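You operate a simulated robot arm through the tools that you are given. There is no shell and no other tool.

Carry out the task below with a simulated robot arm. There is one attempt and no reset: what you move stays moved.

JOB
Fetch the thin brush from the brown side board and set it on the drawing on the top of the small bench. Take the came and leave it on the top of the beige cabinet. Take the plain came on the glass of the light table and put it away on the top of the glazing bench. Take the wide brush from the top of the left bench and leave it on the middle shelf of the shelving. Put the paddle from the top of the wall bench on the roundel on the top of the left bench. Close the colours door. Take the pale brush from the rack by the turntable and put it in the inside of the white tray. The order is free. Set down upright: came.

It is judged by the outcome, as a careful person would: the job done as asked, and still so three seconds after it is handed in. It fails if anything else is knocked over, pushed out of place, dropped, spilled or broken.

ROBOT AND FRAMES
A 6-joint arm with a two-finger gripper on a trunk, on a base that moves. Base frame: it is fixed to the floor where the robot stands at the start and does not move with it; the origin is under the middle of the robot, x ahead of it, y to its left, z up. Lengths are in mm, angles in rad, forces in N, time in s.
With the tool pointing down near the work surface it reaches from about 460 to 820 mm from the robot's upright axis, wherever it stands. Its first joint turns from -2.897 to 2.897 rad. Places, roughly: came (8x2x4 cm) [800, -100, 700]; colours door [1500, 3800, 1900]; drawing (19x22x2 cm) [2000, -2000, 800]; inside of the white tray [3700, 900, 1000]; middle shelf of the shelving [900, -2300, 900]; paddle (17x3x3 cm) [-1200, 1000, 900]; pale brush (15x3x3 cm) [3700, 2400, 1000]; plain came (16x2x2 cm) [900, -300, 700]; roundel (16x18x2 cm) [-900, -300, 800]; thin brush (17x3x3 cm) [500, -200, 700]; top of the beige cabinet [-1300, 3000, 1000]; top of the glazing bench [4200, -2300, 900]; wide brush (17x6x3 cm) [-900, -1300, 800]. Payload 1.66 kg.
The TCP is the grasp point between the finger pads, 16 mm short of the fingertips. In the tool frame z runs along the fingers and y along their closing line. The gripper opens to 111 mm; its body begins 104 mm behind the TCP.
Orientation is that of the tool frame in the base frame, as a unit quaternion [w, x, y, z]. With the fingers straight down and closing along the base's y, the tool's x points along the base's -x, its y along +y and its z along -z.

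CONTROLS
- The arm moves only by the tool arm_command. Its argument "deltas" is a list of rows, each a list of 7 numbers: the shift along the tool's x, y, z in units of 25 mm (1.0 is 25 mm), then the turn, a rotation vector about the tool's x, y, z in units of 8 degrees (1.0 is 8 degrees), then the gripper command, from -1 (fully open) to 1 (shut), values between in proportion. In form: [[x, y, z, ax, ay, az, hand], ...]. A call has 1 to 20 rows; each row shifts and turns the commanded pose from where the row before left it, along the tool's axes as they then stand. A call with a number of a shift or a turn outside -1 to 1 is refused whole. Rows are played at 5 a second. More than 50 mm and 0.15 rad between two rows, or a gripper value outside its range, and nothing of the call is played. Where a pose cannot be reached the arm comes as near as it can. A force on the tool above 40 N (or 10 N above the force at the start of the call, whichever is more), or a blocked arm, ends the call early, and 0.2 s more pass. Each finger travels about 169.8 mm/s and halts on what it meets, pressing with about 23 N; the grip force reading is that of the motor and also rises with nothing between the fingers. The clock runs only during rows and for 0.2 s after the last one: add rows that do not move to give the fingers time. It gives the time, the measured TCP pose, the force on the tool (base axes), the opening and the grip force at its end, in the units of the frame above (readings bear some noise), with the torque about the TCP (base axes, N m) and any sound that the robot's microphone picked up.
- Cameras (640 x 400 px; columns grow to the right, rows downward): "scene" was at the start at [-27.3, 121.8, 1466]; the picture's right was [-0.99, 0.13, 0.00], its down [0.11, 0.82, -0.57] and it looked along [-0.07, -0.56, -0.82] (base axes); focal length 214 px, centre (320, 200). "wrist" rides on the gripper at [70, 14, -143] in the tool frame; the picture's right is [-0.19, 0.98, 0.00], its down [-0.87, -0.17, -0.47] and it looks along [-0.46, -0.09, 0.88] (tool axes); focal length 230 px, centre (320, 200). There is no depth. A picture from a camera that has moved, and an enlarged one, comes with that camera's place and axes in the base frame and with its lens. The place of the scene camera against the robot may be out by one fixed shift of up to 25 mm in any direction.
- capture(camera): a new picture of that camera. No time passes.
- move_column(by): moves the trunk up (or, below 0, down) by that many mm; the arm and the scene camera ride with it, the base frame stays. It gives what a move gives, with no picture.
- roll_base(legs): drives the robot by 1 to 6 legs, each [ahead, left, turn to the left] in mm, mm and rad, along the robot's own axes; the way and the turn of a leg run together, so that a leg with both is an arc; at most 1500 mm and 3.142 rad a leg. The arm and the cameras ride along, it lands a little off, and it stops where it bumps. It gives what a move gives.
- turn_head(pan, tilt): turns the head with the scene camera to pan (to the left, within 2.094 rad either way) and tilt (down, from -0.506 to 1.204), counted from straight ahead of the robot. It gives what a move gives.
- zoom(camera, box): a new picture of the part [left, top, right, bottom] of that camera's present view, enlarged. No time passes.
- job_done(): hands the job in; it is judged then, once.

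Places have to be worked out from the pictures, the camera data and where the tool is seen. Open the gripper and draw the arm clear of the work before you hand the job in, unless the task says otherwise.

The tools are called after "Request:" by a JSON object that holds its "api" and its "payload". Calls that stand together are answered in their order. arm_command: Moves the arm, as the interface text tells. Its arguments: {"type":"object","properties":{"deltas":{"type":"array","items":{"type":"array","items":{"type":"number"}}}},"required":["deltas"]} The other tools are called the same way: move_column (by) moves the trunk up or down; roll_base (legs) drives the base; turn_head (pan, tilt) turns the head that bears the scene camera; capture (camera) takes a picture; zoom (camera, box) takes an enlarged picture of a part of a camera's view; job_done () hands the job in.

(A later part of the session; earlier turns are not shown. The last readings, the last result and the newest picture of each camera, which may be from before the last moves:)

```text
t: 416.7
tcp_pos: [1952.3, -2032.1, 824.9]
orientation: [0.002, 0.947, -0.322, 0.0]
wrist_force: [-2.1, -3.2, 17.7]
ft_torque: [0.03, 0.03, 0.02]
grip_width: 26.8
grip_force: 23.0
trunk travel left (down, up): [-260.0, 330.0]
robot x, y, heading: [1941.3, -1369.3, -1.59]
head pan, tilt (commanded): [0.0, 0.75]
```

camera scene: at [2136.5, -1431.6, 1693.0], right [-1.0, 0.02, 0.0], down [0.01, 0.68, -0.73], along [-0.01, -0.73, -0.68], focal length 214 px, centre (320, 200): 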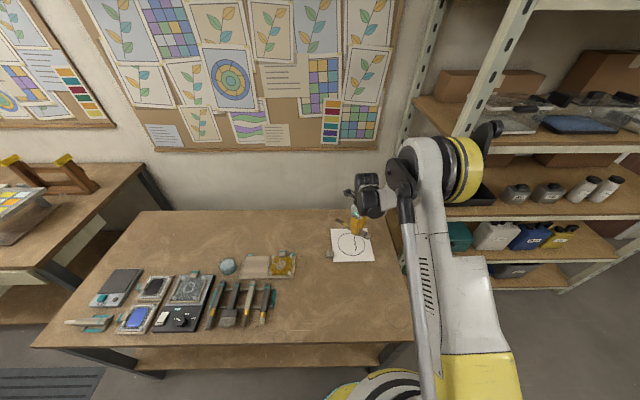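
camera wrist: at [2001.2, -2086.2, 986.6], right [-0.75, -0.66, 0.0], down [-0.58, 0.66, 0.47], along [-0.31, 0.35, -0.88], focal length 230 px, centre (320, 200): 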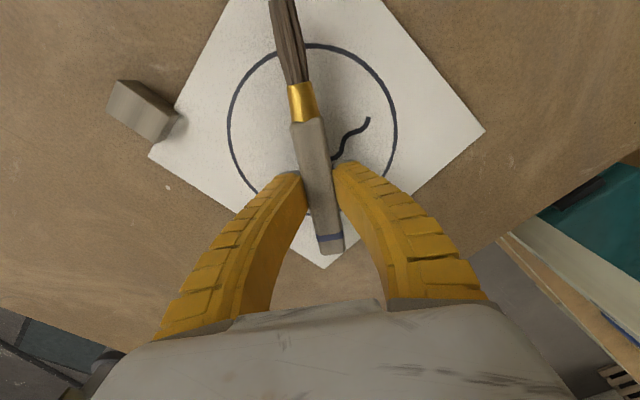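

Contact made. I open and lift away.

Request:
{"api": "arm_command", "payload": {"deltas": [[0, 0, 0, 0, 0, 0, 0.5], [0, 0, 0, 0, 0, 0, 0.2], [0, 0, 0, 0, 0, 0, 0.0], [0, 0, 0, 0, 0, 0, 0.0], [0, 0, 0, 0, 0, 0, 0.0]]}}

Request:
{"api": "arm_command", "payload": {"deltas": [[0, 0, -0.4, 0, 0, 0, 0.0], [0, 0, -1, 0, 0, 0, 0.0], [0, 0, -1, 0, 0, 0, 0.0], [0, 0, -1, 0, 0, 0, 0.0], [0, 0, -1, 0, 0, 0, 0.0], [0, 0, -1, 0, 0, 0, 0.0], [0, 0, -1, 0, 0, 0, 0.0], [0, 0, -1, 0, 0, 0, 0.0], [0, 0, -1, 0, 0, 0, 0.0], [0, 0, -1, 0, 0, 0, 0.0], [0, 0, -1, 0, 0, 0, 0.0], [0, 0, -1, 0, 0, 0, 0.0], [0, 0, -1, 0, 0, 0, 0.0], [0, 0, -1, 0, 0, 0, 0.0]]}}

Request:
{"api": "capture", "payload": {"camera": "wrist"}}

Request:
{"api": "zoom", "payload": {"camera": "scene", "box": [300, 160, 460, 280]}}

```text
t: 417.9
tcp_pos: [1952.6, -2032.9, 823.3]
orientation: [0.001, 0.947, -0.322, -0.001]
wrist_force: [-0.4, -0.6, 0.2]
ft_torque: [-0.02, 0.0, 0.01]
grip_width: 57.5
grip_force: 0.7
trunk travel left (down, up): [-260.0, 330.0]
robot x, y, heading: [1945.1, -1369.3, -1.587]
head pan, tilt (commanded): [0.0, 0.75]
```

```text
t: 420.9
tcp_pos: [1953.2, -2030.9, 1158.2]
orientation: [0.001, 0.947, -0.322, 0.0]
wrist_force: [-0.3, 0.5, -0.2]
ft_torque: [-0.03, 0.02, 0.02]
grip_width: 57.5
grip_force: 1.3
trunk travel left (down, up): [-260.0, 330.0]
robot x, y, heading: [1947.5, -1366.7, -1.588]
head pan, tilt (commanded): [0.0, 0.75]
```

```text
taken
camera wrist: at [2001.0, -2084.9, 1300.4], right [-0.75, -0.66, 0.0], down [-0.58, 0.66, 0.47], along [-0.31, 0.35, -0.88], focal length 230 px, centre (320, 200)
```

wrist: 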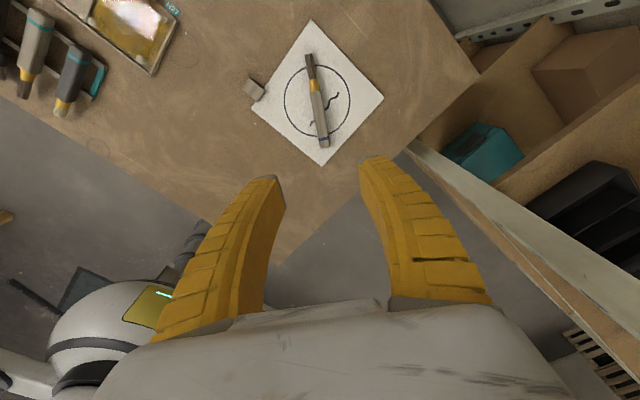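

```text
3.33 times, centred on (380, 220) of scene
camera zoom: at [2136.4, -1431.2, 1693.0], right [-1.0, 0.02, 0.0], down [0.01, 0.68, -0.73], along [-0.01, -0.73, -0.68], focal length 715 px, centre (120, 133)
```

zoom: 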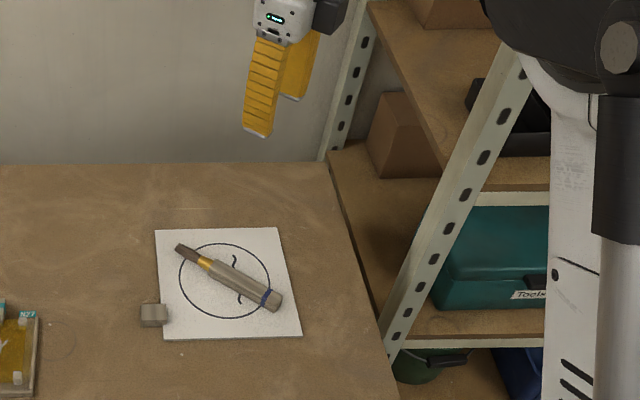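

The thin brush lies on the drawing. Next is the wide brush; since it must go into a shelf bay, I'll carry it with the tool tilted forward. First I bring the tool yaw back to its default, retract, and drive west to the left bench.

Request:
{"api": "arm_command", "payload": {"deltas": [[0, 0, 0, 0, 0, -0.998, 0.0], [0, 0, 0, 0, 0, -0.998, 0.0], [0, 0, 0, 0, 0, -0.998, 0.0], [0, 0, 0, 0, 0, -0.998, 0.0], [0, 0, 0, 0, 0, -0.998, 0.0], [0, 0, 0, 0, 0, -0.998, 0.0], [0, 0, 0, 0, 0, -0.998, 0.0], [0, 0, 0, 0, 0, -0.998, 0.0], [0, 0, 0, 0, 0, -0.998, 0.0], [0, 0, 0, 0, 0, -0.998, 0.0], [0, 0, 0, 0, 0, -0.998, 0.0], [0, 0, 0, 0, 0, -0.998, 0.0], [0, 0, 0, 0, 0, -0.998, 0.0], [0, 0, 0, 0, 0, -0.998, 0.0], [0, 0, 0, 0, 0, -0.998, 0.0], [0, 0, 0, 0, 0, -0.998, 0.0]]}}

Request:
{"api": "arm_command", "payload": {"deltas": [[1, 0, 0, 0, 0, 0, 0.0], [1, 0, 0, 0, 0, 0, 0.0], [1, 0, 0, 0, 0, 0, 0.0], [1, 0, 0, 0, 0, 0, 0.0], [1, 0, 0, 0, 0, 0, 0.0], [1, 0, 0, 0, 0, 0, 0.0]]}}

Request:
{"api": "roll_base", "payload": {"legs": [[-210, 0, 0.015], [0, -1500, 0], [0, -900, 0]]}}

Request:
{"api": "turn_head", "payload": {"pan": -0.9, "tilt": 0.7}}

Request:
{"api": "capture", "payload": {"camera": "scene"}}

```text
t: 424.3
tcp_pos: [1953.3, -2032.4, 1158.9]
orientation: [0.0, 0.706, 0.708, 0.0]
wrist_force: [-0.2, -0.5, -0.2]
ft_torque: [-0.01, 0.01, 0.0]
grip_width: 57.6
grip_force: 1.9
trunk travel left (down, up): [-260.0, 330.0]
robot x, y, heading: [1943.4, -1364.8, -1.589]
head pan, tilt (commanded): [0.0, 0.75]
```

```text
t: 425.7
tcp_pos: [1951.6, -1880.4, 1159.9]
orientation: [0.001, 0.707, 0.707, -0.001]
wrist_force: [-0.1, -0.9, 0.0]
ft_torque: [-0.02, 0.0, -0.01]
grip_width: 57.7
grip_force: 1.3
trunk travel left (down, up): [-260.0, 330.0]
robot x, y, heading: [1944.1, -1368.5, -1.587]
head pan, tilt (commanded): [0.0, 0.75]
```

```text
t: 438.5
tcp_pos: [-389.6, -1677.2, 1159.3]
orientation: [0.001, 0.698, 0.716, -0.001]
wrist_force: [0.4, -0.3, -0.8]
ft_torque: [0.02, 0.0, 0.01]
grip_width: 57.6
grip_force: 1.2
trunk travel left (down, up): [-260.0, 330.0]
robot x, y, heading: [-408.7, -1166.5, -1.564]
head pan, tilt (commanded): [0.0, 0.75]
```

```text
t: 439.7
tcp_pos: [-388.3, -1676.8, 1160.0]
orientation: [0.0, 0.697, 0.717, -0.001]
wrist_force: [-0.5, -0.7, -0.2]
ft_torque: [-0.03, -0.02, -0.02]
grip_width: 57.7
grip_force: 1.7
trunk travel left (down, up): [-260.0, 330.0]
robot x, y, heading: [-407.2, -1163.3, -1.56]
head pan, tilt (commanded): [-0.901, 0.7]
```

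```text
taken
camera scene: at [-282.8, -1193.3, 1697.2], right [-0.63, 0.78, 0.0], down [0.5, 0.4, -0.76], along [-0.59, -0.48, -0.64], focal length 214 px, centre (320, 200)
```

scene: 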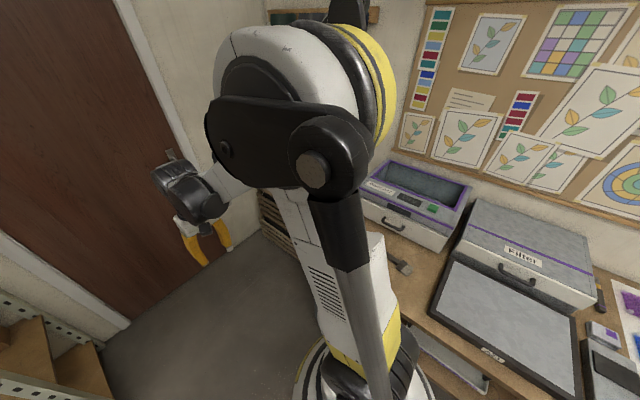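

The arm blocks the view of the brush. I back up to about [−480, −850] so the brush lies ahead-right, and look again.

Request:
{"api": "roll_base", "payload": {"legs": [[-310, -70, 0]]}}

Request:
{"api": "turn_head", "payload": {"pan": -0.6, "tilt": 0.7}}

Request:
{"api": "capture", "payload": {"camera": "scene"}}

```text
t: 441.9
tcp_pos: [-462.1, -1362.9, 1159.2]
orientation: [0.002, 0.697, 0.717, -0.002]
wrist_force: [0.4, 0.0, 0.8]
ft_torque: [-0.01, -0.03, 0.0]
grip_width: 57.9
grip_force: 1.4
trunk travel left (down, up): [-260.0, 330.0]
robot x, y, heading: [-478.9, -850.1, -1.557]
head pan, tilt (commanded): [-0.901, 0.7]
```

```text
t: 442.7
tcp_pos: [-460.4, -1363.1, 1159.6]
orientation: [0.001, 0.697, 0.717, -0.001]
wrist_force: [0.9, -0.2, 0.9]
ft_torque: [-0.02, 0.02, -0.01]
grip_width: 57.8
grip_force: 1.1
trunk travel left (down, up): [-260.0, 330.0]
robot x, y, heading: [-479.1, -848.8, -1.564]
head pan, tilt (commanded): [-0.6, 0.7]
```

```text
taken
camera scene: at [-336.8, -895.8, 1697.3], right [-0.83, 0.56, 0.0], down [0.36, 0.54, -0.77], along [-0.43, -0.64, -0.64], focal length 214 px, centre (320, 200)
```

scene: 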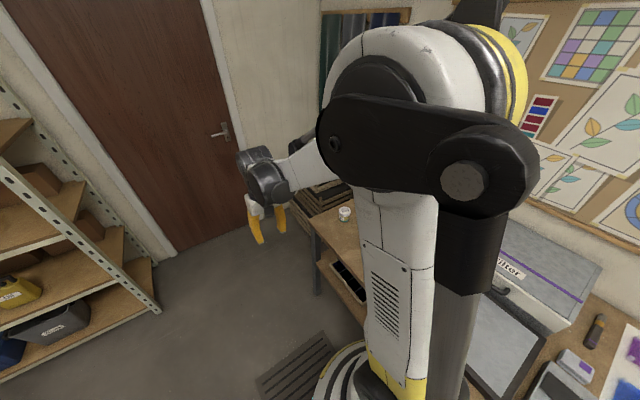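

I'll use the wrist camera instead: sweep the open gripper at z≈1160 toward the brush on the left bench.

Request:
{"api": "arm_command", "payload": {"deltas": [[0.25, -0.96, 0, 0, 0, 0, 0], [0.25, -0.96, 0, 0, 0, 0, 0], [0.25, -0.96, 0, 0, 0, 0, 0], [0.25, -0.96, 0, 0, 0, 0, 0], [0.25, -0.96, 0, 0, 0, 0, 0], [0.25, -0.96, 0, 0, 0, 0, 0], [0.25, -0.96, 0, 0, 0, 0, 0], [0.25, -0.96, 0, 0, 0, 0, 0], [0.25, -0.96, 0, 0, 0, 0, 0], [0.25, -0.96, 0, 0, 0, 0, 0], [0.25, -0.96, 0, 0, 0, 0, 0], [0.25, -0.96, 0, 0, 0, 0, 0], [0.25, -0.96, 0, 0, 0, 0, 0], [0.25, -0.96, 0, 0, 0, 0, 0], [0.25, -0.96, 0, 0, 0, 0, 0]]}}

Request:
{"api": "capture", "payload": {"camera": "wrist"}}

Request:
{"api": "turn_head", "payload": {"pan": -0.9, "tilt": 0.6}}

Request:
{"api": "capture", "payload": {"camera": "scene"}}

```text
t: 445.9
tcp_pos: [-822.2, -1279.9, 1157.9]
orientation: [0.001, 0.697, 0.717, -0.001]
wrist_force: [1.0, 0.2, -0.6]
ft_torque: [0.0, 0.01, 0.0]
grip_width: 57.7
grip_force: 1.4
trunk travel left (down, up): [-260.0, 330.0]
robot x, y, heading: [-479.1, -848.9, -1.563]
head pan, tilt (commanded): [-0.6, 0.7]
```

```text
taken
camera wrist: at [-811.6, -1209.5, 1301.3], right [0.99, -0.16, 0.0], down [-0.14, -0.87, 0.47], along [-0.08, -0.47, -0.88], focal length 230 px, centre (320, 200)
```

wrist: 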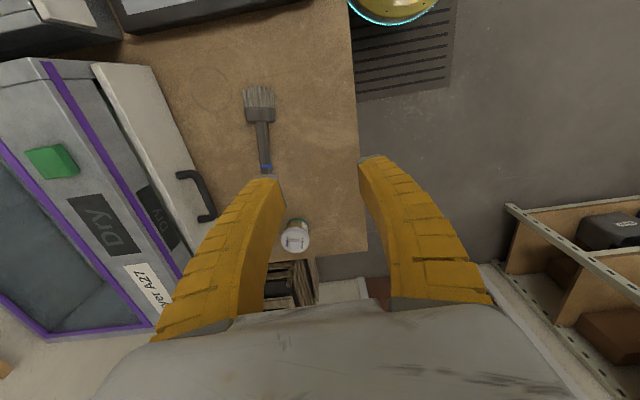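

```text
t: 446.7
tcp_pos: [-821.8, -1279.2, 1158.5]
orientation: [0.001, 0.697, 0.717, -0.001]
wrist_force: [-0.5, -0.4, 0.7]
ft_torque: [-0.03, -0.01, -0.01]
grip_width: 57.8
grip_force: 1.2
trunk travel left (down, up): [-260.0, 330.0]
robot x, y, heading: [-481.4, -849.1, -1.557]
head pan, tilt (commanded): [-0.901, 0.6]
```

```text
taken
camera scene: at [-358.2, -881.1, 1705.9], right [-0.63, 0.78, 0.0], down [0.44, 0.36, -0.82], along [-0.64, -0.52, -0.57], focal length 214 px, centre (320, 200)
```

scene: 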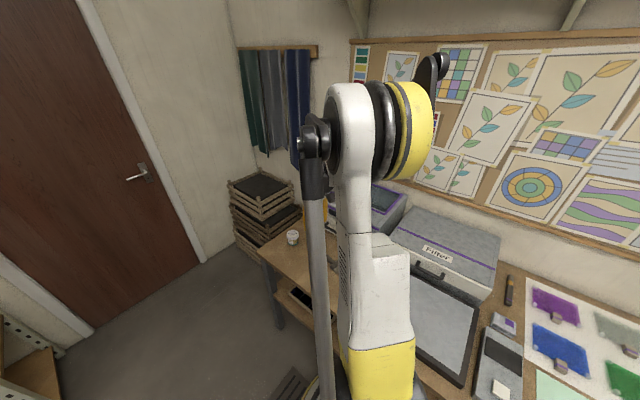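

The wide brush lies at about handle end [−951, −1366], bristles [−923, −1205]; jar south of it and the dryer's front at x≈−1065. I yaw +11.5° and tilt the tool 45° forward (toward −y) here at height, and check the arm's posture.

Request:
{"api": "arm_command", "payload": {"deltas": [[0, 0, 0, 0, 0, 0.72, 0], [0, 0, 0, 0, 0, 0.72, 0], [0, 0, 0, 0, -0.94, 0, 0], [0, 0, 0, 0, -0.94, 0, 0], [0, 0, 0, 0, -0.94, 0, 0], [0, 0, 0, 0, -0.94, 0, 0], [0, 0, 0, 0, -0.94, 0, 0], [0, 0, 0, 0, -0.94, 0, 0], [0, 0, 0, 0, 0, 0, 0]]}}

Request:
{"api": "capture", "payload": {"camera": "wrist"}}

Request:
{"api": "capture", "payload": {"camera": "scene"}}

```text
t: 448.7
tcp_pos: [-823.0, -1280.2, 1159.6]
orientation: [0.248, 0.707, 0.593, -0.295]
wrist_force: [-0.1, -0.7, 0.2]
ft_torque: [-0.01, 0.03, 0.02]
grip_width: 57.8
grip_force: 1.3
trunk travel left (down, up): [-260.0, 330.0]
robot x, y, heading: [-477.6, -852.0, -1.562]
head pan, tilt (commanded): [-0.901, 0.6]
```

```text
taken
camera wrist: at [-782.9, -1134.6, 1210.0], right [0.94, -0.3, 0.13], down [-0.21, -0.24, 0.95], along [-0.25, -0.92, -0.29], focal length 230 px, centre (320, 200)
```

wrist: 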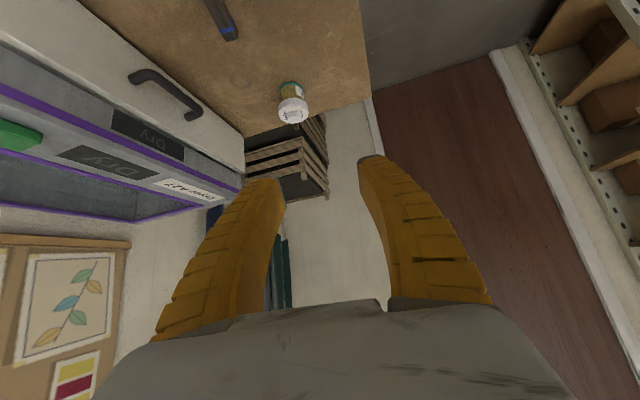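

```text
taken
camera scene: at [-358.0, -881.1, 1705.9], right [-0.63, 0.78, 0.0], down [0.44, 0.36, -0.83], along [-0.64, -0.52, -0.56], focal length 214 px, centre (320, 200)
```

scene: 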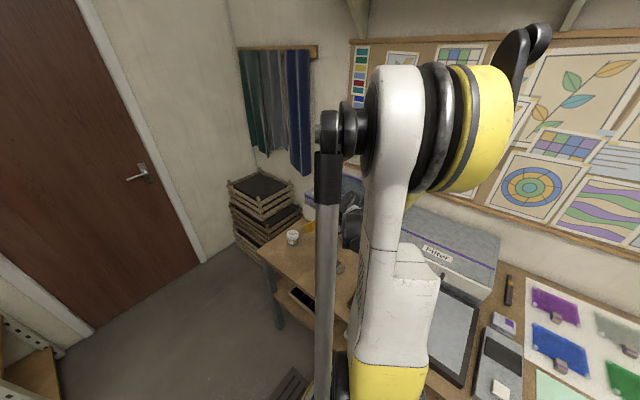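

The posture works, but 45° would bring the wrist camera close to the A23 frame, so I reduce the tilt to 30° and move above the brush handle, to about [−941, −1312, 1000].

Request:
{"api": "arm_command", "payload": {"deltas": [[0, 0, 0, 0, 0.94, 0, 0], [0, 0, 0, 0, 0.94, 0, 0], [0.194, -0.636, 0.93, 0, 0, 0, 0], [0.194, -0.636, 0.93, 0, 0, 0, 0], [0.194, -0.636, 0.93, 0, 0, 0, 0], [0.194, -0.636, 0.93, 0, 0, 0, 0], [0.194, -0.636, 0.93, 0, 0, 0, 0], [0.194, -0.636, 0.93, 0, 0, 0, 0], [0.194, -0.636, 0.93, 0, 0, 0, 0], [0, 0, 0, 0, 0, 0, 0]]}}

Request:
{"api": "capture", "payload": {"camera": "wrist"}}

Request:
{"api": "capture", "payload": {"camera": "scene"}}

```text
t: 450.9
tcp_pos: [-940.7, -1311.9, 1002.1]
orientation: [0.167, 0.739, 0.622, -0.2]
wrist_force: [-0.5, -0.8, 0.2]
ft_torque: [-0.01, 0.02, 0.02]
grip_width: 57.8
grip_force: 1.4
trunk travel left (down, up): [-260.0, 330.0]
robot x, y, heading: [-479.2, -850.3, -1.56]
head pan, tilt (commanded): [-0.901, 0.6]
```

```text
taken
camera wrist: at [-904.1, -1184.6, 1090.2], right [0.94, -0.33, 0.1], down [-0.25, -0.47, 0.84], along [-0.23, -0.82, -0.53], focal length 230 px, centre (320, 200)
```

wrist: 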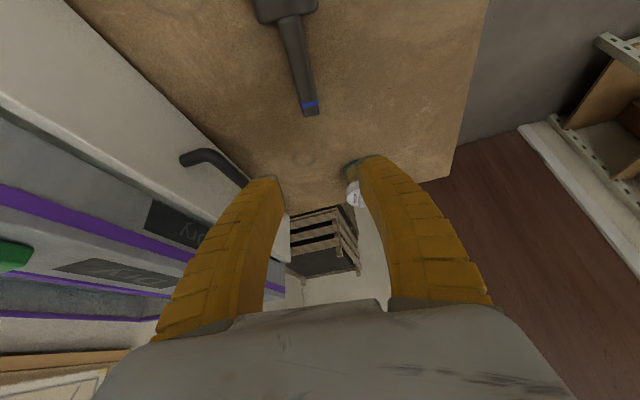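

```text
taken
camera scene: at [-357.8, -880.9, 1705.9], right [-0.63, 0.78, 0.0], down [0.44, 0.36, -0.83], along [-0.64, -0.52, -0.56], focal length 214 px, centre (320, 200)
```

scene: 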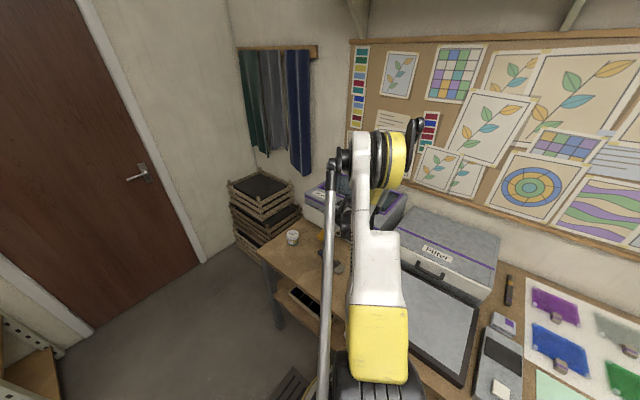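

Triangulating: handle top z≈829, handle from [−957, −1373] to [−939, −1266]. I lower along the vertical to z≈880, centred over the handle's middle [−948, −1320].

Request:
{"api": "arm_command", "payload": {"deltas": [[0.428, -0.045, 0.882, 0, 0, 0, 0], [0.428, -0.045, 0.882, 0, 0, 0, 0], [0.428, -0.045, 0.882, 0, 0, 0, 0], [0.428, -0.045, 0.882, 0, 0, 0, 0], [0.428, -0.045, 0.882, 0, 0, 0, 0], [0, 0, 0, 0, 0, 0, 0]]}}

Request:
{"api": "capture", "payload": {"camera": "wrist"}}

Request:
{"api": "capture", "payload": {"camera": "scene"}}

```text
t: 452.3
tcp_pos: [-947.5, -1320.1, 876.7]
orientation: [0.168, 0.739, 0.622, -0.199]
wrist_force: [0.1, 0.0, 0.2]
ft_torque: [0.02, 0.01, -0.03]
grip_width: 57.7
grip_force: 1.1
trunk travel left (down, up): [-260.0, 330.0]
robot x, y, heading: [-479.1, -852.6, -1.558]
head pan, tilt (commanded): [-0.901, 0.6]
```

```text
taken
camera wrist: at [-911.0, -1193.4, 964.6], right [0.94, -0.33, 0.1], down [-0.25, -0.47, 0.84], along [-0.23, -0.82, -0.53], focal length 230 px, centre (320, 200)
```

wrist: 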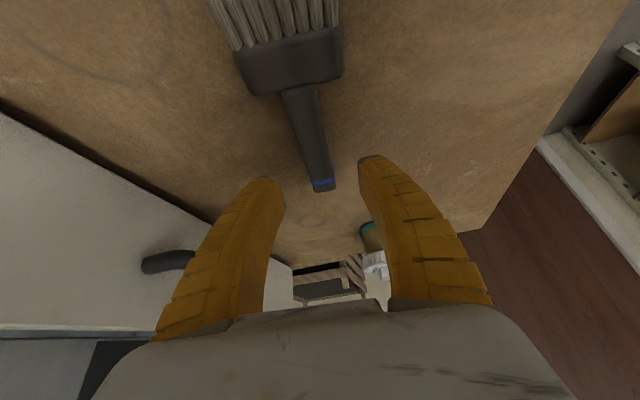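

```text
taken
camera scene: at [-358.0, -880.9, 1705.9], right [-0.63, 0.78, 0.0], down [0.44, 0.36, -0.83], along [-0.64, -0.52, -0.56], focal length 214 px, centre (320, 200)
```

scene: 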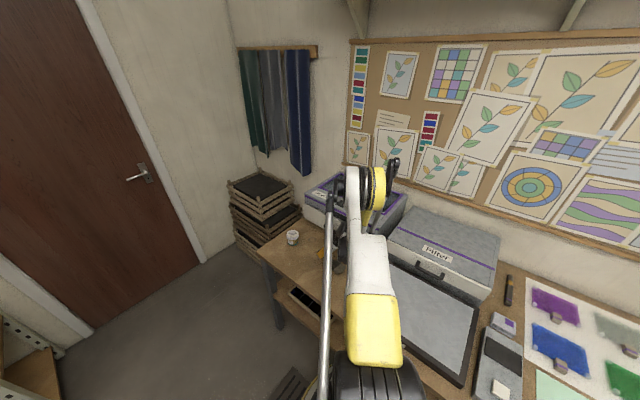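

Good alignment. I lower to z≈832, then a few mm more with force checks.

Request:
{"api": "arm_command", "payload": {"deltas": [[0.3, -0.05, 0.517, 0, 0, 0, 0], [0.3, 0, 0.517, 0, 0, 0, 0], [0.3, 0, 0.517, 0, 0, 0, 0], [0, 0, 0, 0, 0, 0, 0]]}}

Request:
{"api": "arm_command", "payload": {"deltas": [[0.06, 0, 0.104, 0, 0, 0, 0], [0, 0, 0, 0, 0, 0, 0]]}}

Request:
{"api": "capture", "payload": {"camera": "wrist"}}

```text
t: 453.2
tcp_pos: [-949.2, -1321.6, 837.1]
orientation: [0.171, 0.738, 0.62, -0.203]
wrist_force: [3.6, 5.6, 25.8]
ft_torque: [0.11, -0.11, -0.07]
grip_width: 55.8
grip_force: 0.3
trunk travel left (down, up): [-260.0, 330.0]
robot x, y, heading: [-480.5, -849.3, -1.558]
head pan, tilt (commanded): [-0.901, 0.6]
stopped in row 4: the force on the tool passed its limit at 44 N (the readings are from after the stop); the commanded pose is now the measured one
```

```text
t: 453.6
tcp_pos: [-946.6, -1320.9, 837.5]
orientation: [0.171, 0.739, 0.619, -0.204]
wrist_force: [4.1, 9.5, 28.4]
ft_torque: [0.21, -0.11, 0.03]
grip_width: 56.3
grip_force: 0.3
trunk travel left (down, up): [-260.0, 330.0]
robot x, y, heading: [-480.3, -853.0, -1.56]
head pan, tilt (commanded): [-0.901, 0.6]
stopped in row 1: the force on the tool passed its limit at 44 N (the readings are from after the stop); the commanded pose is now the measured one
```

```text
taken
camera wrist: at [-911.0, -1192.8, 924.3], right [0.94, -0.33, 0.1], down [-0.25, -0.46, 0.85], along [-0.24, -0.82, -0.52], focal length 230 px, centre (320, 200)
```

wrist: 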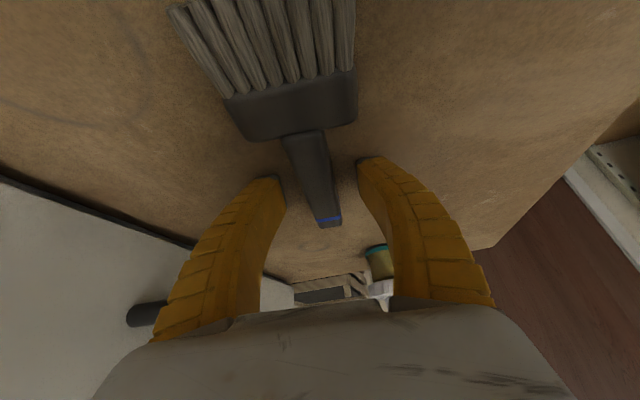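

The finger corners touch the bench. I raise about 2 mm and close on the handle.

Request:
{"api": "arm_command", "payload": {"deltas": [[-0.06, 0, -0.1, 0, 0, 0, 0], [0, 0, 0, 0, 0, 0, 0.4], [0, 0, 0, 0, 0, 0, 1], [0, 0, 0, 0, 0, 0, 1], [0, 0, 0, 0, 0, 0, 1]]}}

Request:
{"api": "capture", "payload": {"camera": "wrist"}}

```text
t: 454.8
tcp_pos: [-950.3, -1322.9, 839.4]
orientation: [0.171, 0.739, 0.62, -0.203]
wrist_force: [-0.7, 0.0, 5.4]
ft_torque: [0.08, -0.02, -0.02]
grip_width: 18.5
grip_force: 22.6
trunk travel left (down, up): [-260.0, 330.0]
robot x, y, heading: [-480.3, -851.0, -1.559]
head pan, tilt (commanded): [-0.901, 0.6]
```

```text
taken
camera wrist: at [-912.8, -1194.7, 925.4], right [0.94, -0.33, 0.1], down [-0.25, -0.47, 0.85], along [-0.24, -0.82, -0.52], focal length 230 px, centre (320, 200)
```

wrist: 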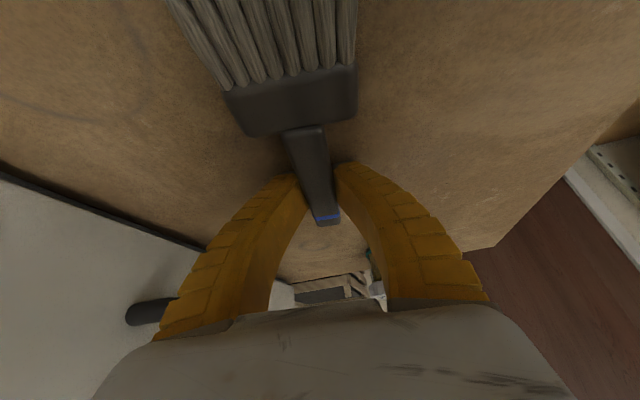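

Gripped at 18.5 mm. Lifting straight up 40 mm and checking.

Request:
{"api": "arm_command", "payload": {"deltas": [[-0.15, 0, -0.26, 0, 0, 0, 1], [-0.2, 0, -0.35, 0, 0, 0, 1], [-0.2, 0, -0.35, 0, 0, 0, 1], [-0.2, 0, -0.35, 0, 0, 0, 1], [0, 0, 0, 0, 0, 0, 1]]}}

Request:
{"api": "capture", "payload": {"camera": "wrist"}}

Request:
{"api": "zoom", "payload": {"camera": "scene", "box": [270, 180, 430, 300]}}

```text
t: 456.0
tcp_pos: [-950.2, -1323.0, 875.2]
orientation: [0.17, 0.739, 0.619, -0.203]
wrist_force: [0.7, -0.3, -0.3]
ft_torque: [-0.01, -0.03, -0.01]
grip_width: 16.7
grip_force: 22.7
trunk travel left (down, up): [-260.0, 330.0]
robot x, y, heading: [-484.4, -849.9, -1.563]
head pan, tilt (commanded): [-0.901, 0.6]
```

```text
taken
camera wrist: at [-913.1, -1194.3, 962.3], right [0.94, -0.33, 0.1], down [-0.25, -0.47, 0.85], along [-0.24, -0.82, -0.52], focal length 230 px, centre (320, 200)
```

wrist: 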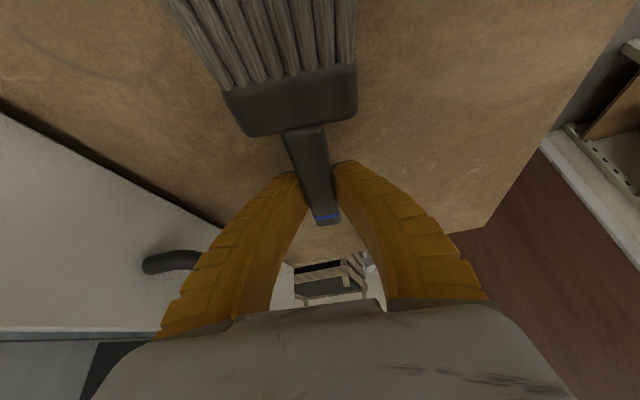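

```text
3.33 times, centred on (350, 240) of scene
camera zoom: at [-358.3, -881.1, 1705.9], right [-0.63, 0.78, 0.0], down [0.44, 0.36, -0.82], along [-0.64, -0.52, -0.57], focal length 715 px, centre (220, 67)
```

zoom: 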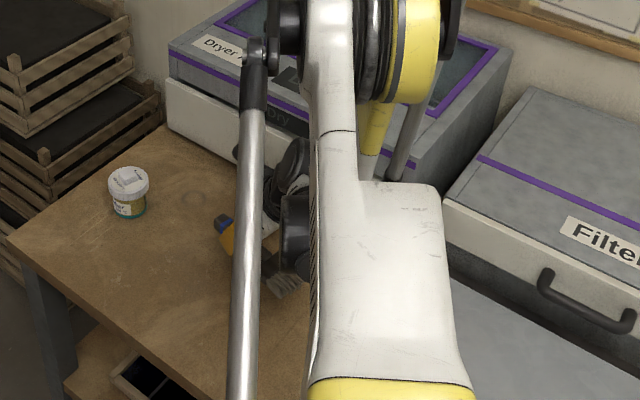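

The brush is held with its attitude unchanged. I lift to ~1080, sweep the arm back in front of the robot, and drive toward the shelving.

Request:
{"api": "arm_command", "payload": {"deltas": [[-0.503, 0, -0.866, 0, 0, 0, 1], [-0.503, 0, -0.866, 0, 0, 0, 1], [-0.503, 0, -0.866, 0, 0, 0, 1], [-0.503, 0, -0.866, 0, 0, 0, 1], [-0.503, 0, -0.866, 0, 0, 0, 1], [-0.503, 0, -0.866, 0, 0, 0, 1], [-0.503, 0, -0.866, 0, 0, 0, 1], [-0.503, 0, -0.866, 0, 0, 0, 1]]}}

Request:
{"api": "arm_command", "payload": {"deltas": [[0.1415, 0.955, -0.085, 0, 0, 0, 1], [0.1415, 0.955, -0.085, 0, 0, 0, 1], [0.1415, 0.955, -0.085, 0, 0, 0, 1], [0.1415, 0.955, -0.085, 0, 0, 0, 1], [0.1415, 0.955, -0.085, 0, 0, 0, 1], [0.1415, 0.955, -0.085, 0, 0, 0, 1], [0.1415, 0.955, -0.085, 0, 0, 0, 1], [0.1415, 0.955, -0.085, 0, 0, 0, 1], [0.1415, 0.955, -0.085, 0, 0, 0, 1], [0.1415, 0.955, -0.085, 0, 0, 0, 1], [0.1415, 0.955, -0.085, 0, 0, 0, 1], [0.1415, 0.955, -0.085, 0, 0, 0, 1], [0.1415, 0.955, -0.085, 0, 0, 0, 1], [0.1415, 0.955, -0.085, 0, 0, 0, 1], [0.1415, 0.955, -0.085, 0, 0, 0, 1], [0.1415, 0.955, -0.085, 0, 0, 0, 1], [0.1415, 0.955, -0.085, 0, 0, 0, 1], [0.1415, 0.955, -0.085, 0, 0, 0, 1], [0.1415, 0.955, -0.085, 0, 0, 0, 1]]}}

Request:
{"api": "roll_base", "payload": {"legs": [[270, 0, -0.01], [0, 1000, 0]]}}

Request:
{"api": "turn_head", "payload": {"pan": 0.0, "tilt": 0.55}}

Request:
{"api": "capture", "payload": {"camera": "scene"}}

Request:
{"api": "capture", "payload": {"camera": "wrist"}}

```text
t: 457.8
tcp_pos: [-950.0, -1319.9, 1077.1]
orientation: [0.17, 0.739, 0.62, -0.202]
wrist_force: [-0.5, -0.6, -0.4]
ft_torque: [-0.04, 0.0, -0.04]
grip_width: 16.7
grip_force: 23.1
trunk travel left (down, up): [-260.0, 330.0]
robot x, y, heading: [-482.1, -848.6, -1.56]
head pan, tilt (commanded): [-0.901, 0.6]
```

```text
t: 461.8
tcp_pos: [-489.2, -1322.6, 1074.7]
orientation: [0.17, 0.739, 0.62, -0.203]
wrist_force: [-0.3, 0.1, -0.8]
ft_torque: [0.01, 0.0, -0.03]
grip_width: 16.6
grip_force: 22.6
trunk travel left (down, up): [-260.0, 330.0]
robot x, y, heading: [-479.6, -852.5, -1.556]
head pan, tilt (commanded): [-0.901, 0.6]
```

```text
t: 468.5
tcp_pos: [510.9, -1583.0, 1074.9]
orientation: [0.171, 0.736, 0.623, -0.203]
wrist_force: [0.8, -0.6, -0.4]
ft_torque: [-0.01, 0.02, 0.01]
grip_width: 16.7
grip_force: 22.8
trunk travel left (down, up): [-260.0, 330.0]
robot x, y, heading: [515.1, -1107.6, -1.553]
head pan, tilt (commanded): [-0.901, 0.6]
```

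```text
t: 469.7
tcp_pos: [509.3, -1583.1, 1074.5]
orientation: [0.171, 0.736, 0.623, -0.202]
wrist_force: [0.7, -0.8, -1.4]
ft_torque: [-0.02, 0.02, 0.01]
grip_width: 16.9
grip_force: 23.1
trunk travel left (down, up): [-260.0, 330.0]
robot x, y, heading: [518.0, -1109.0, -1.556]
head pan, tilt (commanded): [0.0, 0.55]
```

```text
taken
camera scene: at [708.1, -1173.4, 1710.4], right [-1.0, -0.02, 0.0], down [-0.01, 0.52, -0.85], along [0.02, -0.85, -0.52], focal length 214 px, centre (320, 200)
```

scene: 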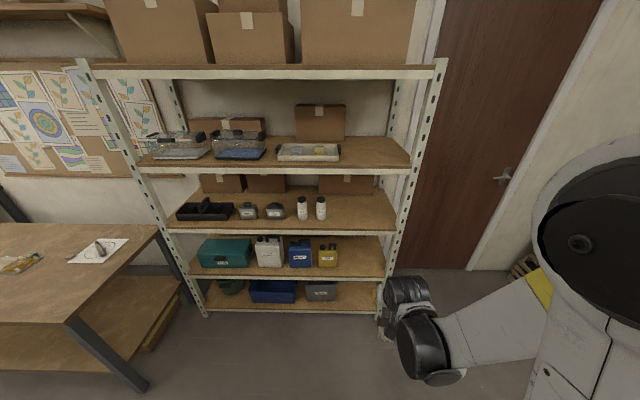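

```text
taken
camera wrist: at [546.1, -1454.4, 1162.0], right [0.94, -0.33, 0.1], down [-0.25, -0.47, 0.85], along [-0.23, -0.82, -0.52], focal length 230 px, centre (320, 200)
```

wrist: 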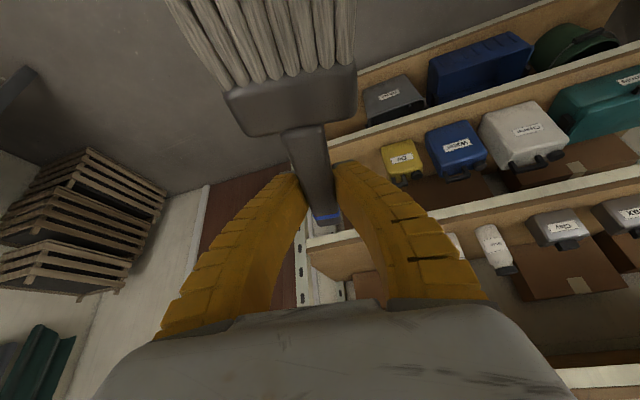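

The middle shelf (third of five, z≈921) has a free area between the white bottles (x≈724) and the right post (x≈300). Shelf front edge y≈−2137, next shelf's underside ≈1279. I drive closer and lower the brush to entry height before the shelf.

Request:
{"api": "roll_base", "payload": {"legs": [[470, 40, -0.01]]}}

Request:
{"api": "arm_command", "payload": {"deltas": [[0.36, 0, 0.62, 0, 0, 0, 1], [0.36, 0, 0.62, 0, 0, 0, 1], [0.36, 0, 0.62, 0, 0, 0, 1], [0.36, 0, 0.62, 0, 0, 0, 1], [0.36, 0, 0.62, 0, 0, 0, 1], [0, 0, 0, 0, 0, 0, 1]]}}

Request:
{"api": "turn_head", "payload": {"pan": -0.1, "tilt": 0.65}}

Request:
{"api": "capture", "payload": {"camera": "scene"}}

Request:
{"api": "capture", "payload": {"camera": "wrist"}}

```text
t: 472.5
tcp_pos: [551.2, -2055.0, 1075.0]
orientation: [0.17, 0.74, 0.618, -0.203]
wrist_force: [0.3, -1.0, -0.8]
ft_torque: [-0.06, 0.03, -0.01]
grip_width: 16.8
grip_force: 22.9
trunk travel left (down, up): [-260.0, 330.0]
robot x, y, heading: [560.9, -1579.4, -1.563]
head pan, tilt (commanded): [0.0, 0.55]
```

```text
t: 473.9
tcp_pos: [551.7, -2067.8, 1052.9]
orientation: [0.169, 0.74, 0.619, -0.202]
wrist_force: [-0.7, 0.5, -1.7]
ft_torque: [-0.02, 0.01, -0.02]
grip_width: 16.9
grip_force: 23.3
out of reach, approached as far as the arm can: row 2, 3, 4, 5
trunk travel left (down, up): [-260.0, 330.0]
robot x, y, heading: [561.1, -1581.6, -1.56]
head pan, tilt (commanded): [0.0, 0.55]
```

```text
t: 474.6
tcp_pos: [551.2, -2069.0, 1052.6]
orientation: [0.169, 0.74, 0.619, -0.202]
wrist_force: [0.2, 0.5, -1.1]
ft_torque: [0.03, 0.01, 0.05]
grip_width: 16.9
grip_force: 22.7
trunk travel left (down, up): [-260.0, 330.0]
robot x, y, heading: [561.1, -1583.3, -1.561]
head pan, tilt (commanded): [-0.099, 0.649]
```

```text
taken
camera scene: at [744.9, -1642.6, 1701.6], right [-1.0, 0.09, 0.0], down [0.06, 0.6, -0.8], along [-0.07, -0.79, -0.6], focal length 214 px, centre (320, 200)
```

scene: 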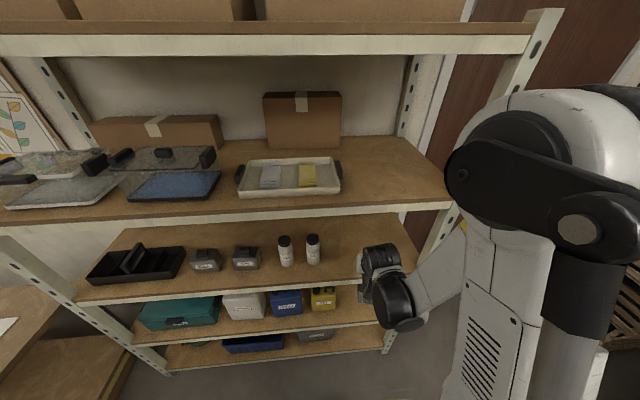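

```text
taken
camera wrist: at [588.8, -1940.1, 1140.1], right [0.94, -0.34, 0.1], down [-0.25, -0.47, 0.85], along [-0.24, -0.82, -0.52], focal length 230 px, centre (320, 200)
```

wrist: 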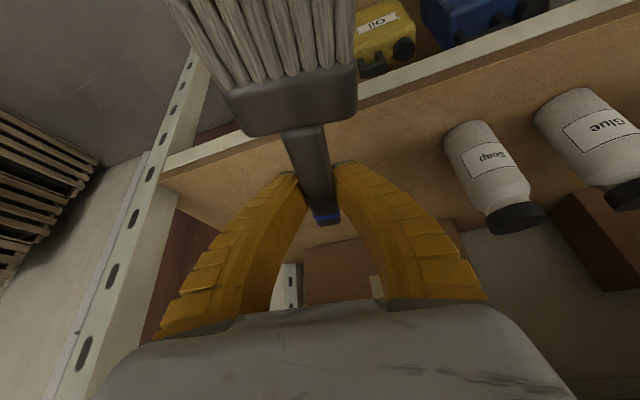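

Too close-in for the arm at this trunk height; I lower the trunk 75 mm instead so the brush is at z≈978, then reach forward.

Request:
{"api": "move_column", "payload": {"by": -75}}

Request:
{"api": "arm_command", "payload": {"deltas": [[-0.852, 0.17, 0.5, 0, 0, 0, 1], [-0.852, 0.17, 0.5, 0, 0, 0, 1], [-0.852, 0.17, 0.5, 0, 0, 0, 1], [0, 0, 0, 0, 0, 0, 1]]}}

Request:
{"api": "capture", "payload": {"camera": "scene"}}

Request:
{"api": "capture", "payload": {"camera": "wrist"}}

```text
t: 475.7
tcp_pos: [550.1, -2068.5, 977.3]
orientation: [0.169, 0.74, 0.618, -0.202]
wrist_force: [0.2, -0.2, 0.2]
ft_torque: [-0.01, 0.0, 0.04]
grip_width: 17.1
grip_force: 22.6
trunk travel left (down, up): [-185.0, 405.0]
robot x, y, heading: [560.6, -1580.2, -1.562]
head pan, tilt (commanded): [-0.099, 0.649]
```

```text
t: 476.7
tcp_pos: [549.8, -2142.6, 977.2]
orientation: [0.169, 0.74, 0.619, -0.202]
wrist_force: [0.8, -1.1, -0.8]
ft_torque: [0.0, 0.01, 0.0]
grip_width: 17.0
grip_force: 22.8
trunk travel left (down, up): [-185.0, 405.0]
robot x, y, heading: [560.0, -1582.4, -1.559]
head pan, tilt (commanded): [-0.099, 0.649]
```

```text
taken
camera scene: at [744.8, -1642.6, 1626.6], right [-1.0, 0.09, 0.0], down [0.06, 0.6, -0.8], along [-0.07, -0.79, -0.6], focal length 214 px, centre (320, 200)
```

scene: 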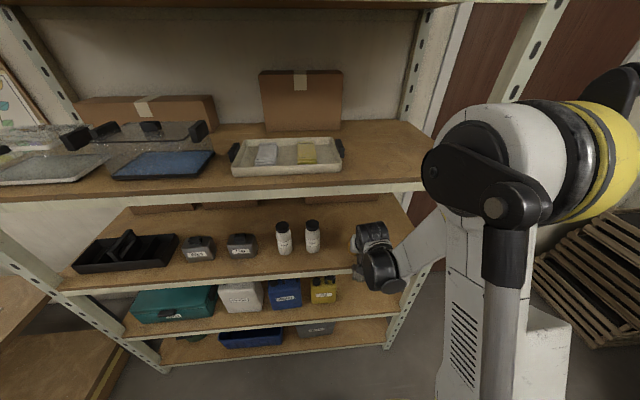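

```text
taken
camera wrist: at [588.4, -2015.1, 1064.4], right [0.94, -0.34, 0.1], down [-0.25, -0.47, 0.85], along [-0.24, -0.82, -0.52], focal length 230 px, centre (320, 200)
```

wrist: 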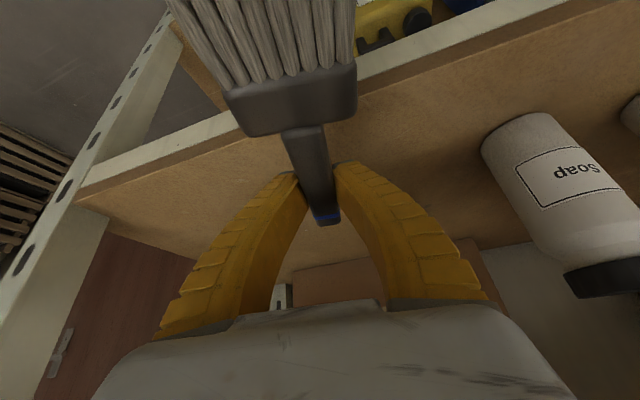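

The wrist top clears the upper shelf by ~40 mm now; I lower 14 mm for more headroom and advance another 120 mm into the bay.

Request:
{"api": "arm_command", "payload": {"deltas": [[0.28, 0, 0.48, 0, 0, 0, 1], [-0.816, 0.163, 0.48, 0, 0, 0, 1], [-0.816, 0.163, 0.48, 0, 0, 0, 1], [-0.816, 0.163, 0.48, 0, 0, 0, 1], [0, 0, 0, 0, 0, 0, 1]]}}

Request:
{"api": "capture", "payload": {"camera": "scene"}}

Request:
{"api": "capture", "payload": {"camera": "wrist"}}

```text
t: 477.9
tcp_pos: [548.7, -2216.2, 964.7]
orientation: [0.17, 0.74, 0.619, -0.202]
wrist_force: [0.0, 0.7, -0.7]
ft_torque: [-0.04, 0.03, 0.0]
grip_width: 16.6
grip_force: 23.1
trunk travel left (down, up): [-185.0, 405.0]
robot x, y, heading: [564.3, -1581.3, -1.565]
head pan, tilt (commanded): [-0.099, 0.649]
```

```text
taken
camera scene: at [744.8, -1642.6, 1626.6], right [-1.0, 0.09, 0.0], down [0.06, 0.6, -0.8], along [-0.07, -0.79, -0.6], focal length 214 px, centre (320, 200)
```

scene: 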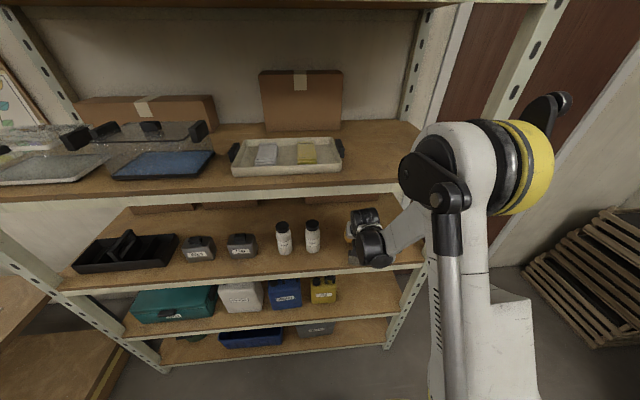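

```text
taken
camera wrist: at [587.2, -2087.4, 1052.2], right [0.94, -0.34, 0.1], down [-0.25, -0.47, 0.85], along [-0.24, -0.82, -0.52], focal length 230 px, centre (320, 200)
```

wrist: 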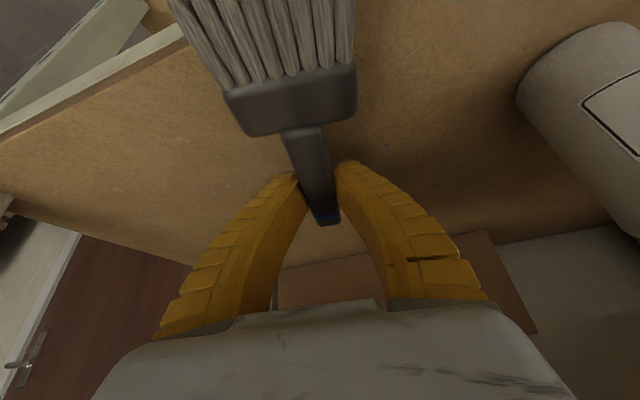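

Still clear. I advance the last ~48 mm and check again.

Request:
{"api": "arm_command", "payload": {"deltas": [[-0.816, 0.163, 0.48, 0, 0, 0, 1], [-0.816, 0.163, 0.48, 0, 0, 0, 1], [0, 0, 0, 0, 0, 0, 1]]}}

Request:
{"api": "capture", "payload": {"camera": "wrist"}}

Request:
{"api": "zoom", "payload": {"camera": "scene", "box": [240, 140, 560, 340]}}

```text
t: 478.7
tcp_pos: [548.8, -2263.3, 965.0]
orientation: [0.17, 0.74, 0.619, -0.202]
wrist_force: [0.4, 0.2, -0.8]
ft_torque: [-0.04, 0.02, 0.02]
grip_width: 17.1
grip_force: 23.1
trunk travel left (down, up): [-185.0, 405.0]
robot x, y, heading: [562.5, -1580.2, -1.56]
head pan, tilt (commanded): [-0.099, 0.649]
```

```text
taken
camera wrist: at [586.5, -2135.7, 1051.8], right [0.94, -0.34, 0.1], down [-0.25, -0.47, 0.85], along [-0.24, -0.82, -0.52], focal length 230 px, centre (320, 200)
```

wrist: 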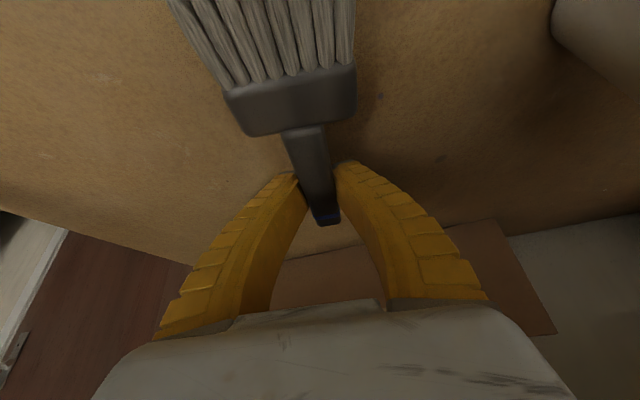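

```text
2.00 times, centred on (400, 240) of scene
camera zoom: at [744.8, -1642.5, 1626.6], right [-1.0, 0.09, 0.0], down [0.06, 0.6, -0.8], along [-0.07, -0.79, -0.6], focal length 429 px, centre (160, 120)
```

zoom: 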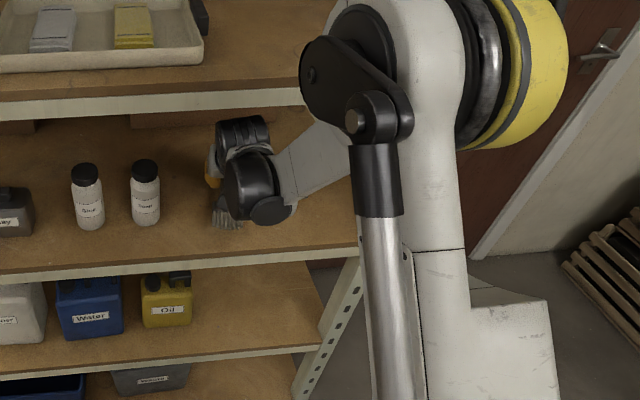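

The bristles are well inside the front edge. I lower with the trunk in small steps until contact.

Request:
{"api": "move_column", "payload": {"by": -8}}

Request:
{"api": "move_column", "payload": {"by": -5}}

Request:
{"api": "move_column", "payload": {"by": -3}}

```text
t: 479.2
tcp_pos: [549.0, -2263.5, 956.8]
orientation: [0.169, 0.74, 0.619, -0.202]
wrist_force: [-0.2, 1.0, -0.8]
ft_torque: [-0.02, 0.0, 0.06]
grip_width: 16.7
grip_force: 23.0
trunk travel left (down, up): [-177.0, 413.0]
robot x, y, heading: [562.0, -1582.4, -1.561]
head pan, tilt (commanded): [-0.099, 0.649]
```

```text
t: 479.8
tcp_pos: [549.6, -2263.8, 950.3]
orientation: [0.169, 0.74, 0.619, -0.202]
wrist_force: [-0.3, 0.2, -1.4]
ft_torque: [-0.02, -0.02, 0.02]
grip_width: 16.7
grip_force: 22.7
trunk travel left (down, up): [-172.0, 418.0]
robot x, y, heading: [558.7, -1576.2, -1.561]
head pan, tilt (commanded): [-0.099, 0.649]
```

```text
t: 480.3
tcp_pos: [549.2, -2263.9, 948.9]
orientation: [0.17, 0.74, 0.618, -0.202]
wrist_force: [0.0, 0.0, -0.8]
ft_torque: [-0.01, 0.01, 0.0]
grip_width: 17.1
grip_force: 23.2
trunk travel left (down, up): [-169.0, 421.0]
robot x, y, heading: [559.1, -1576.5, -1.563]
head pan, tilt (commanded): [-0.099, 0.649]
```

No contact yet at 949; continuing down.

Request:
{"api": "move_column", "payload": {"by": -3}}

Request:
{"api": "move_column", "payload": {"by": -3}}

Request:
{"api": "move_column", "payload": {"by": -3}}

Request:
{"api": "capture", "payload": {"camera": "wrist"}}

```text
t: 480.8
tcp_pos: [548.0, -2264.3, 946.8]
orientation: [0.17, 0.74, 0.618, -0.202]
wrist_force: [0.0, 0.1, -1.1]
ft_torque: [-0.02, 0.0, -0.03]
grip_width: 16.9
grip_force: 23.1
trunk travel left (down, up): [-166.0, 424.0]
robot x, y, heading: [562.7, -1582.5, -1.56]
head pan, tilt (commanded): [-0.099, 0.649]
```

```text
t: 481.3
tcp_pos: [549.2, -2263.3, 941.8]
orientation: [0.169, 0.74, 0.618, -0.203]
wrist_force: [-0.1, 0.7, -0.7]
ft_torque: [0.01, -0.03, -0.04]
grip_width: 16.8
grip_force: 23.4
trunk travel left (down, up): [-163.0, 427.0]
robot x, y, heading: [560.8, -1581.4, -1.565]
head pan, tilt (commanded): [-0.099, 0.649]
```

```text
t: 481.9
tcp_pos: [548.4, -2263.2, 939.2]
orientation: [0.169, 0.74, 0.618, -0.203]
wrist_force: [0.4, -1.1, 0.9]
ft_torque: [0.06, -0.01, -0.01]
grip_width: 17.1
grip_force: 22.9
trunk travel left (down, up): [-160.0, 430.0]
robot x, y, heading: [558.4, -1579.7, -1.56]
head pan, tilt (commanded): [-0.099, 0.649]
```

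```text
taken
camera wrist: at [586.5, -2135.6, 1026.8], right [0.94, -0.34, 0.1], down [-0.25, -0.47, 0.85], along [-0.24, -0.82, -0.52], focal length 230 px, centre (320, 200)
```

wrist: 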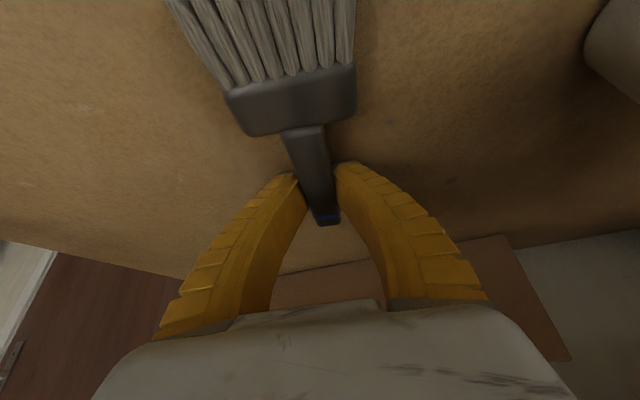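

Contact is near (0.9 N). A few more small steps.

Request:
{"api": "move_column", "payload": {"by": -3}}

Request:
{"api": "move_column", "payload": {"by": -2}}

Request:
{"api": "move_column", "payload": {"by": -2}}

```text
t: 482.4
tcp_pos: [548.8, -2263.0, 936.3]
orientation: [0.17, 0.739, 0.619, -0.204]
wrist_force: [-0.9, -8.7, 16.5]
ft_torque: [-0.27, 0.07, -0.02]
grip_width: 21.1
grip_force: 22.6
trunk travel left (down, up): [-157.0, 433.0]
robot x, y, heading: [563.1, -1578.6, -1.562]
head pan, tilt (commanded): [-0.099, 0.649]
```

```text
t: 483.1
tcp_pos: [547.8, -2263.5, 936.4]
orientation: [0.171, 0.74, 0.618, -0.204]
wrist_force: [0.3, 4.3, 18.3]
ft_torque: [0.28, -0.05, 0.0]
grip_width: 20.8
grip_force: 22.8
trunk travel left (down, up): [-155.0, 435.0]
robot x, y, heading: [562.5, -1584.0, -1.561]
head pan, tilt (commanded): [-0.099, 0.649]
stopped: the force on the tool passed its limit at 41 N (the readings are from after the stop); the commanded pose is now the measured one
```

```text
t: 483.6
tcp_pos: [548.9, -2264.8, 935.8]
orientation: [0.171, 0.74, 0.617, -0.206]
wrist_force: [-1.2, -6.7, 38.8]
ft_torque: [-0.05, 0.01, -0.04]
grip_width: 21.0
grip_force: 22.3
trunk travel left (down, up): [-153.0, 437.0]
robot x, y, heading: [560.2, -1581.5, -1.562]
head pan, tilt (commanded): [-0.099, 0.649]
```

Firm contact with the shelf. I relieve 2 mm and open the fingers.

Request:
{"api": "move_column", "payload": {"by": 2}}

Request:
{"api": "arm_command", "payload": {"deltas": [[0, 0, 0, 0, 0, 0, 0.7], [0, 0, 0, 0, 0, 0, 0.5], [0, 0, 0, 0, 0, 0, 0.3], [0, 0, 0, 0, 0, 0, 0.1], [0, 0, 0, 0, 0, 0, 0.1]]}}

Request:
{"api": "capture", "payload": {"camera": "wrist"}}

```text
t: 484.1
tcp_pos: [548.4, -2264.5, 936.1]
orientation: [0.171, 0.74, 0.618, -0.204]
wrist_force: [-0.9, -5.4, 28.5]
ft_torque: [-0.43, 0.03, 0.0]
grip_width: 21.3
grip_force: 23.2
trunk travel left (down, up): [-155.0, 435.0]
robot x, y, heading: [561.7, -1582.7, -1.562]
head pan, tilt (commanded): [-0.099, 0.649]
```

```text
t: 485.3
tcp_pos: [549.2, -2263.4, 937.9]
orientation: [0.171, 0.74, 0.617, -0.205]
wrist_force: [0.4, 3.0, 23.0]
ft_torque: [0.18, 0.01, -0.04]
grip_width: 41.3
grip_force: 0.0
trunk travel left (down, up): [-155.0, 435.0]
robot x, y, heading: [561.6, -1580.3, -1.561]
head pan, tilt (commanded): [-0.099, 0.649]
```

```text
taken
camera wrist: at [586.5, -2134.5, 1023.4], right [0.94, -0.33, 0.1], down [-0.25, -0.46, 0.85], along [-0.24, -0.82, -0.52], focal length 230 px, centre (320, 200)
```

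wrist: 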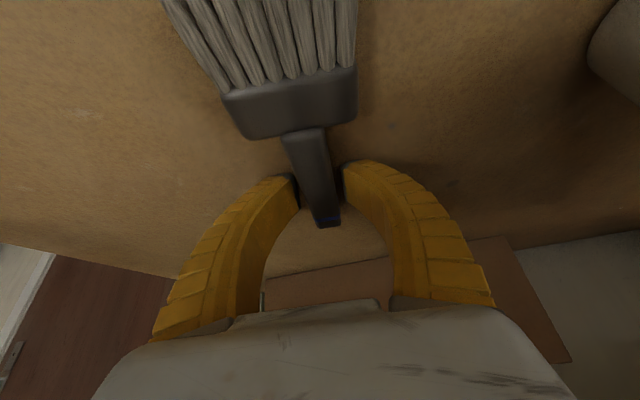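

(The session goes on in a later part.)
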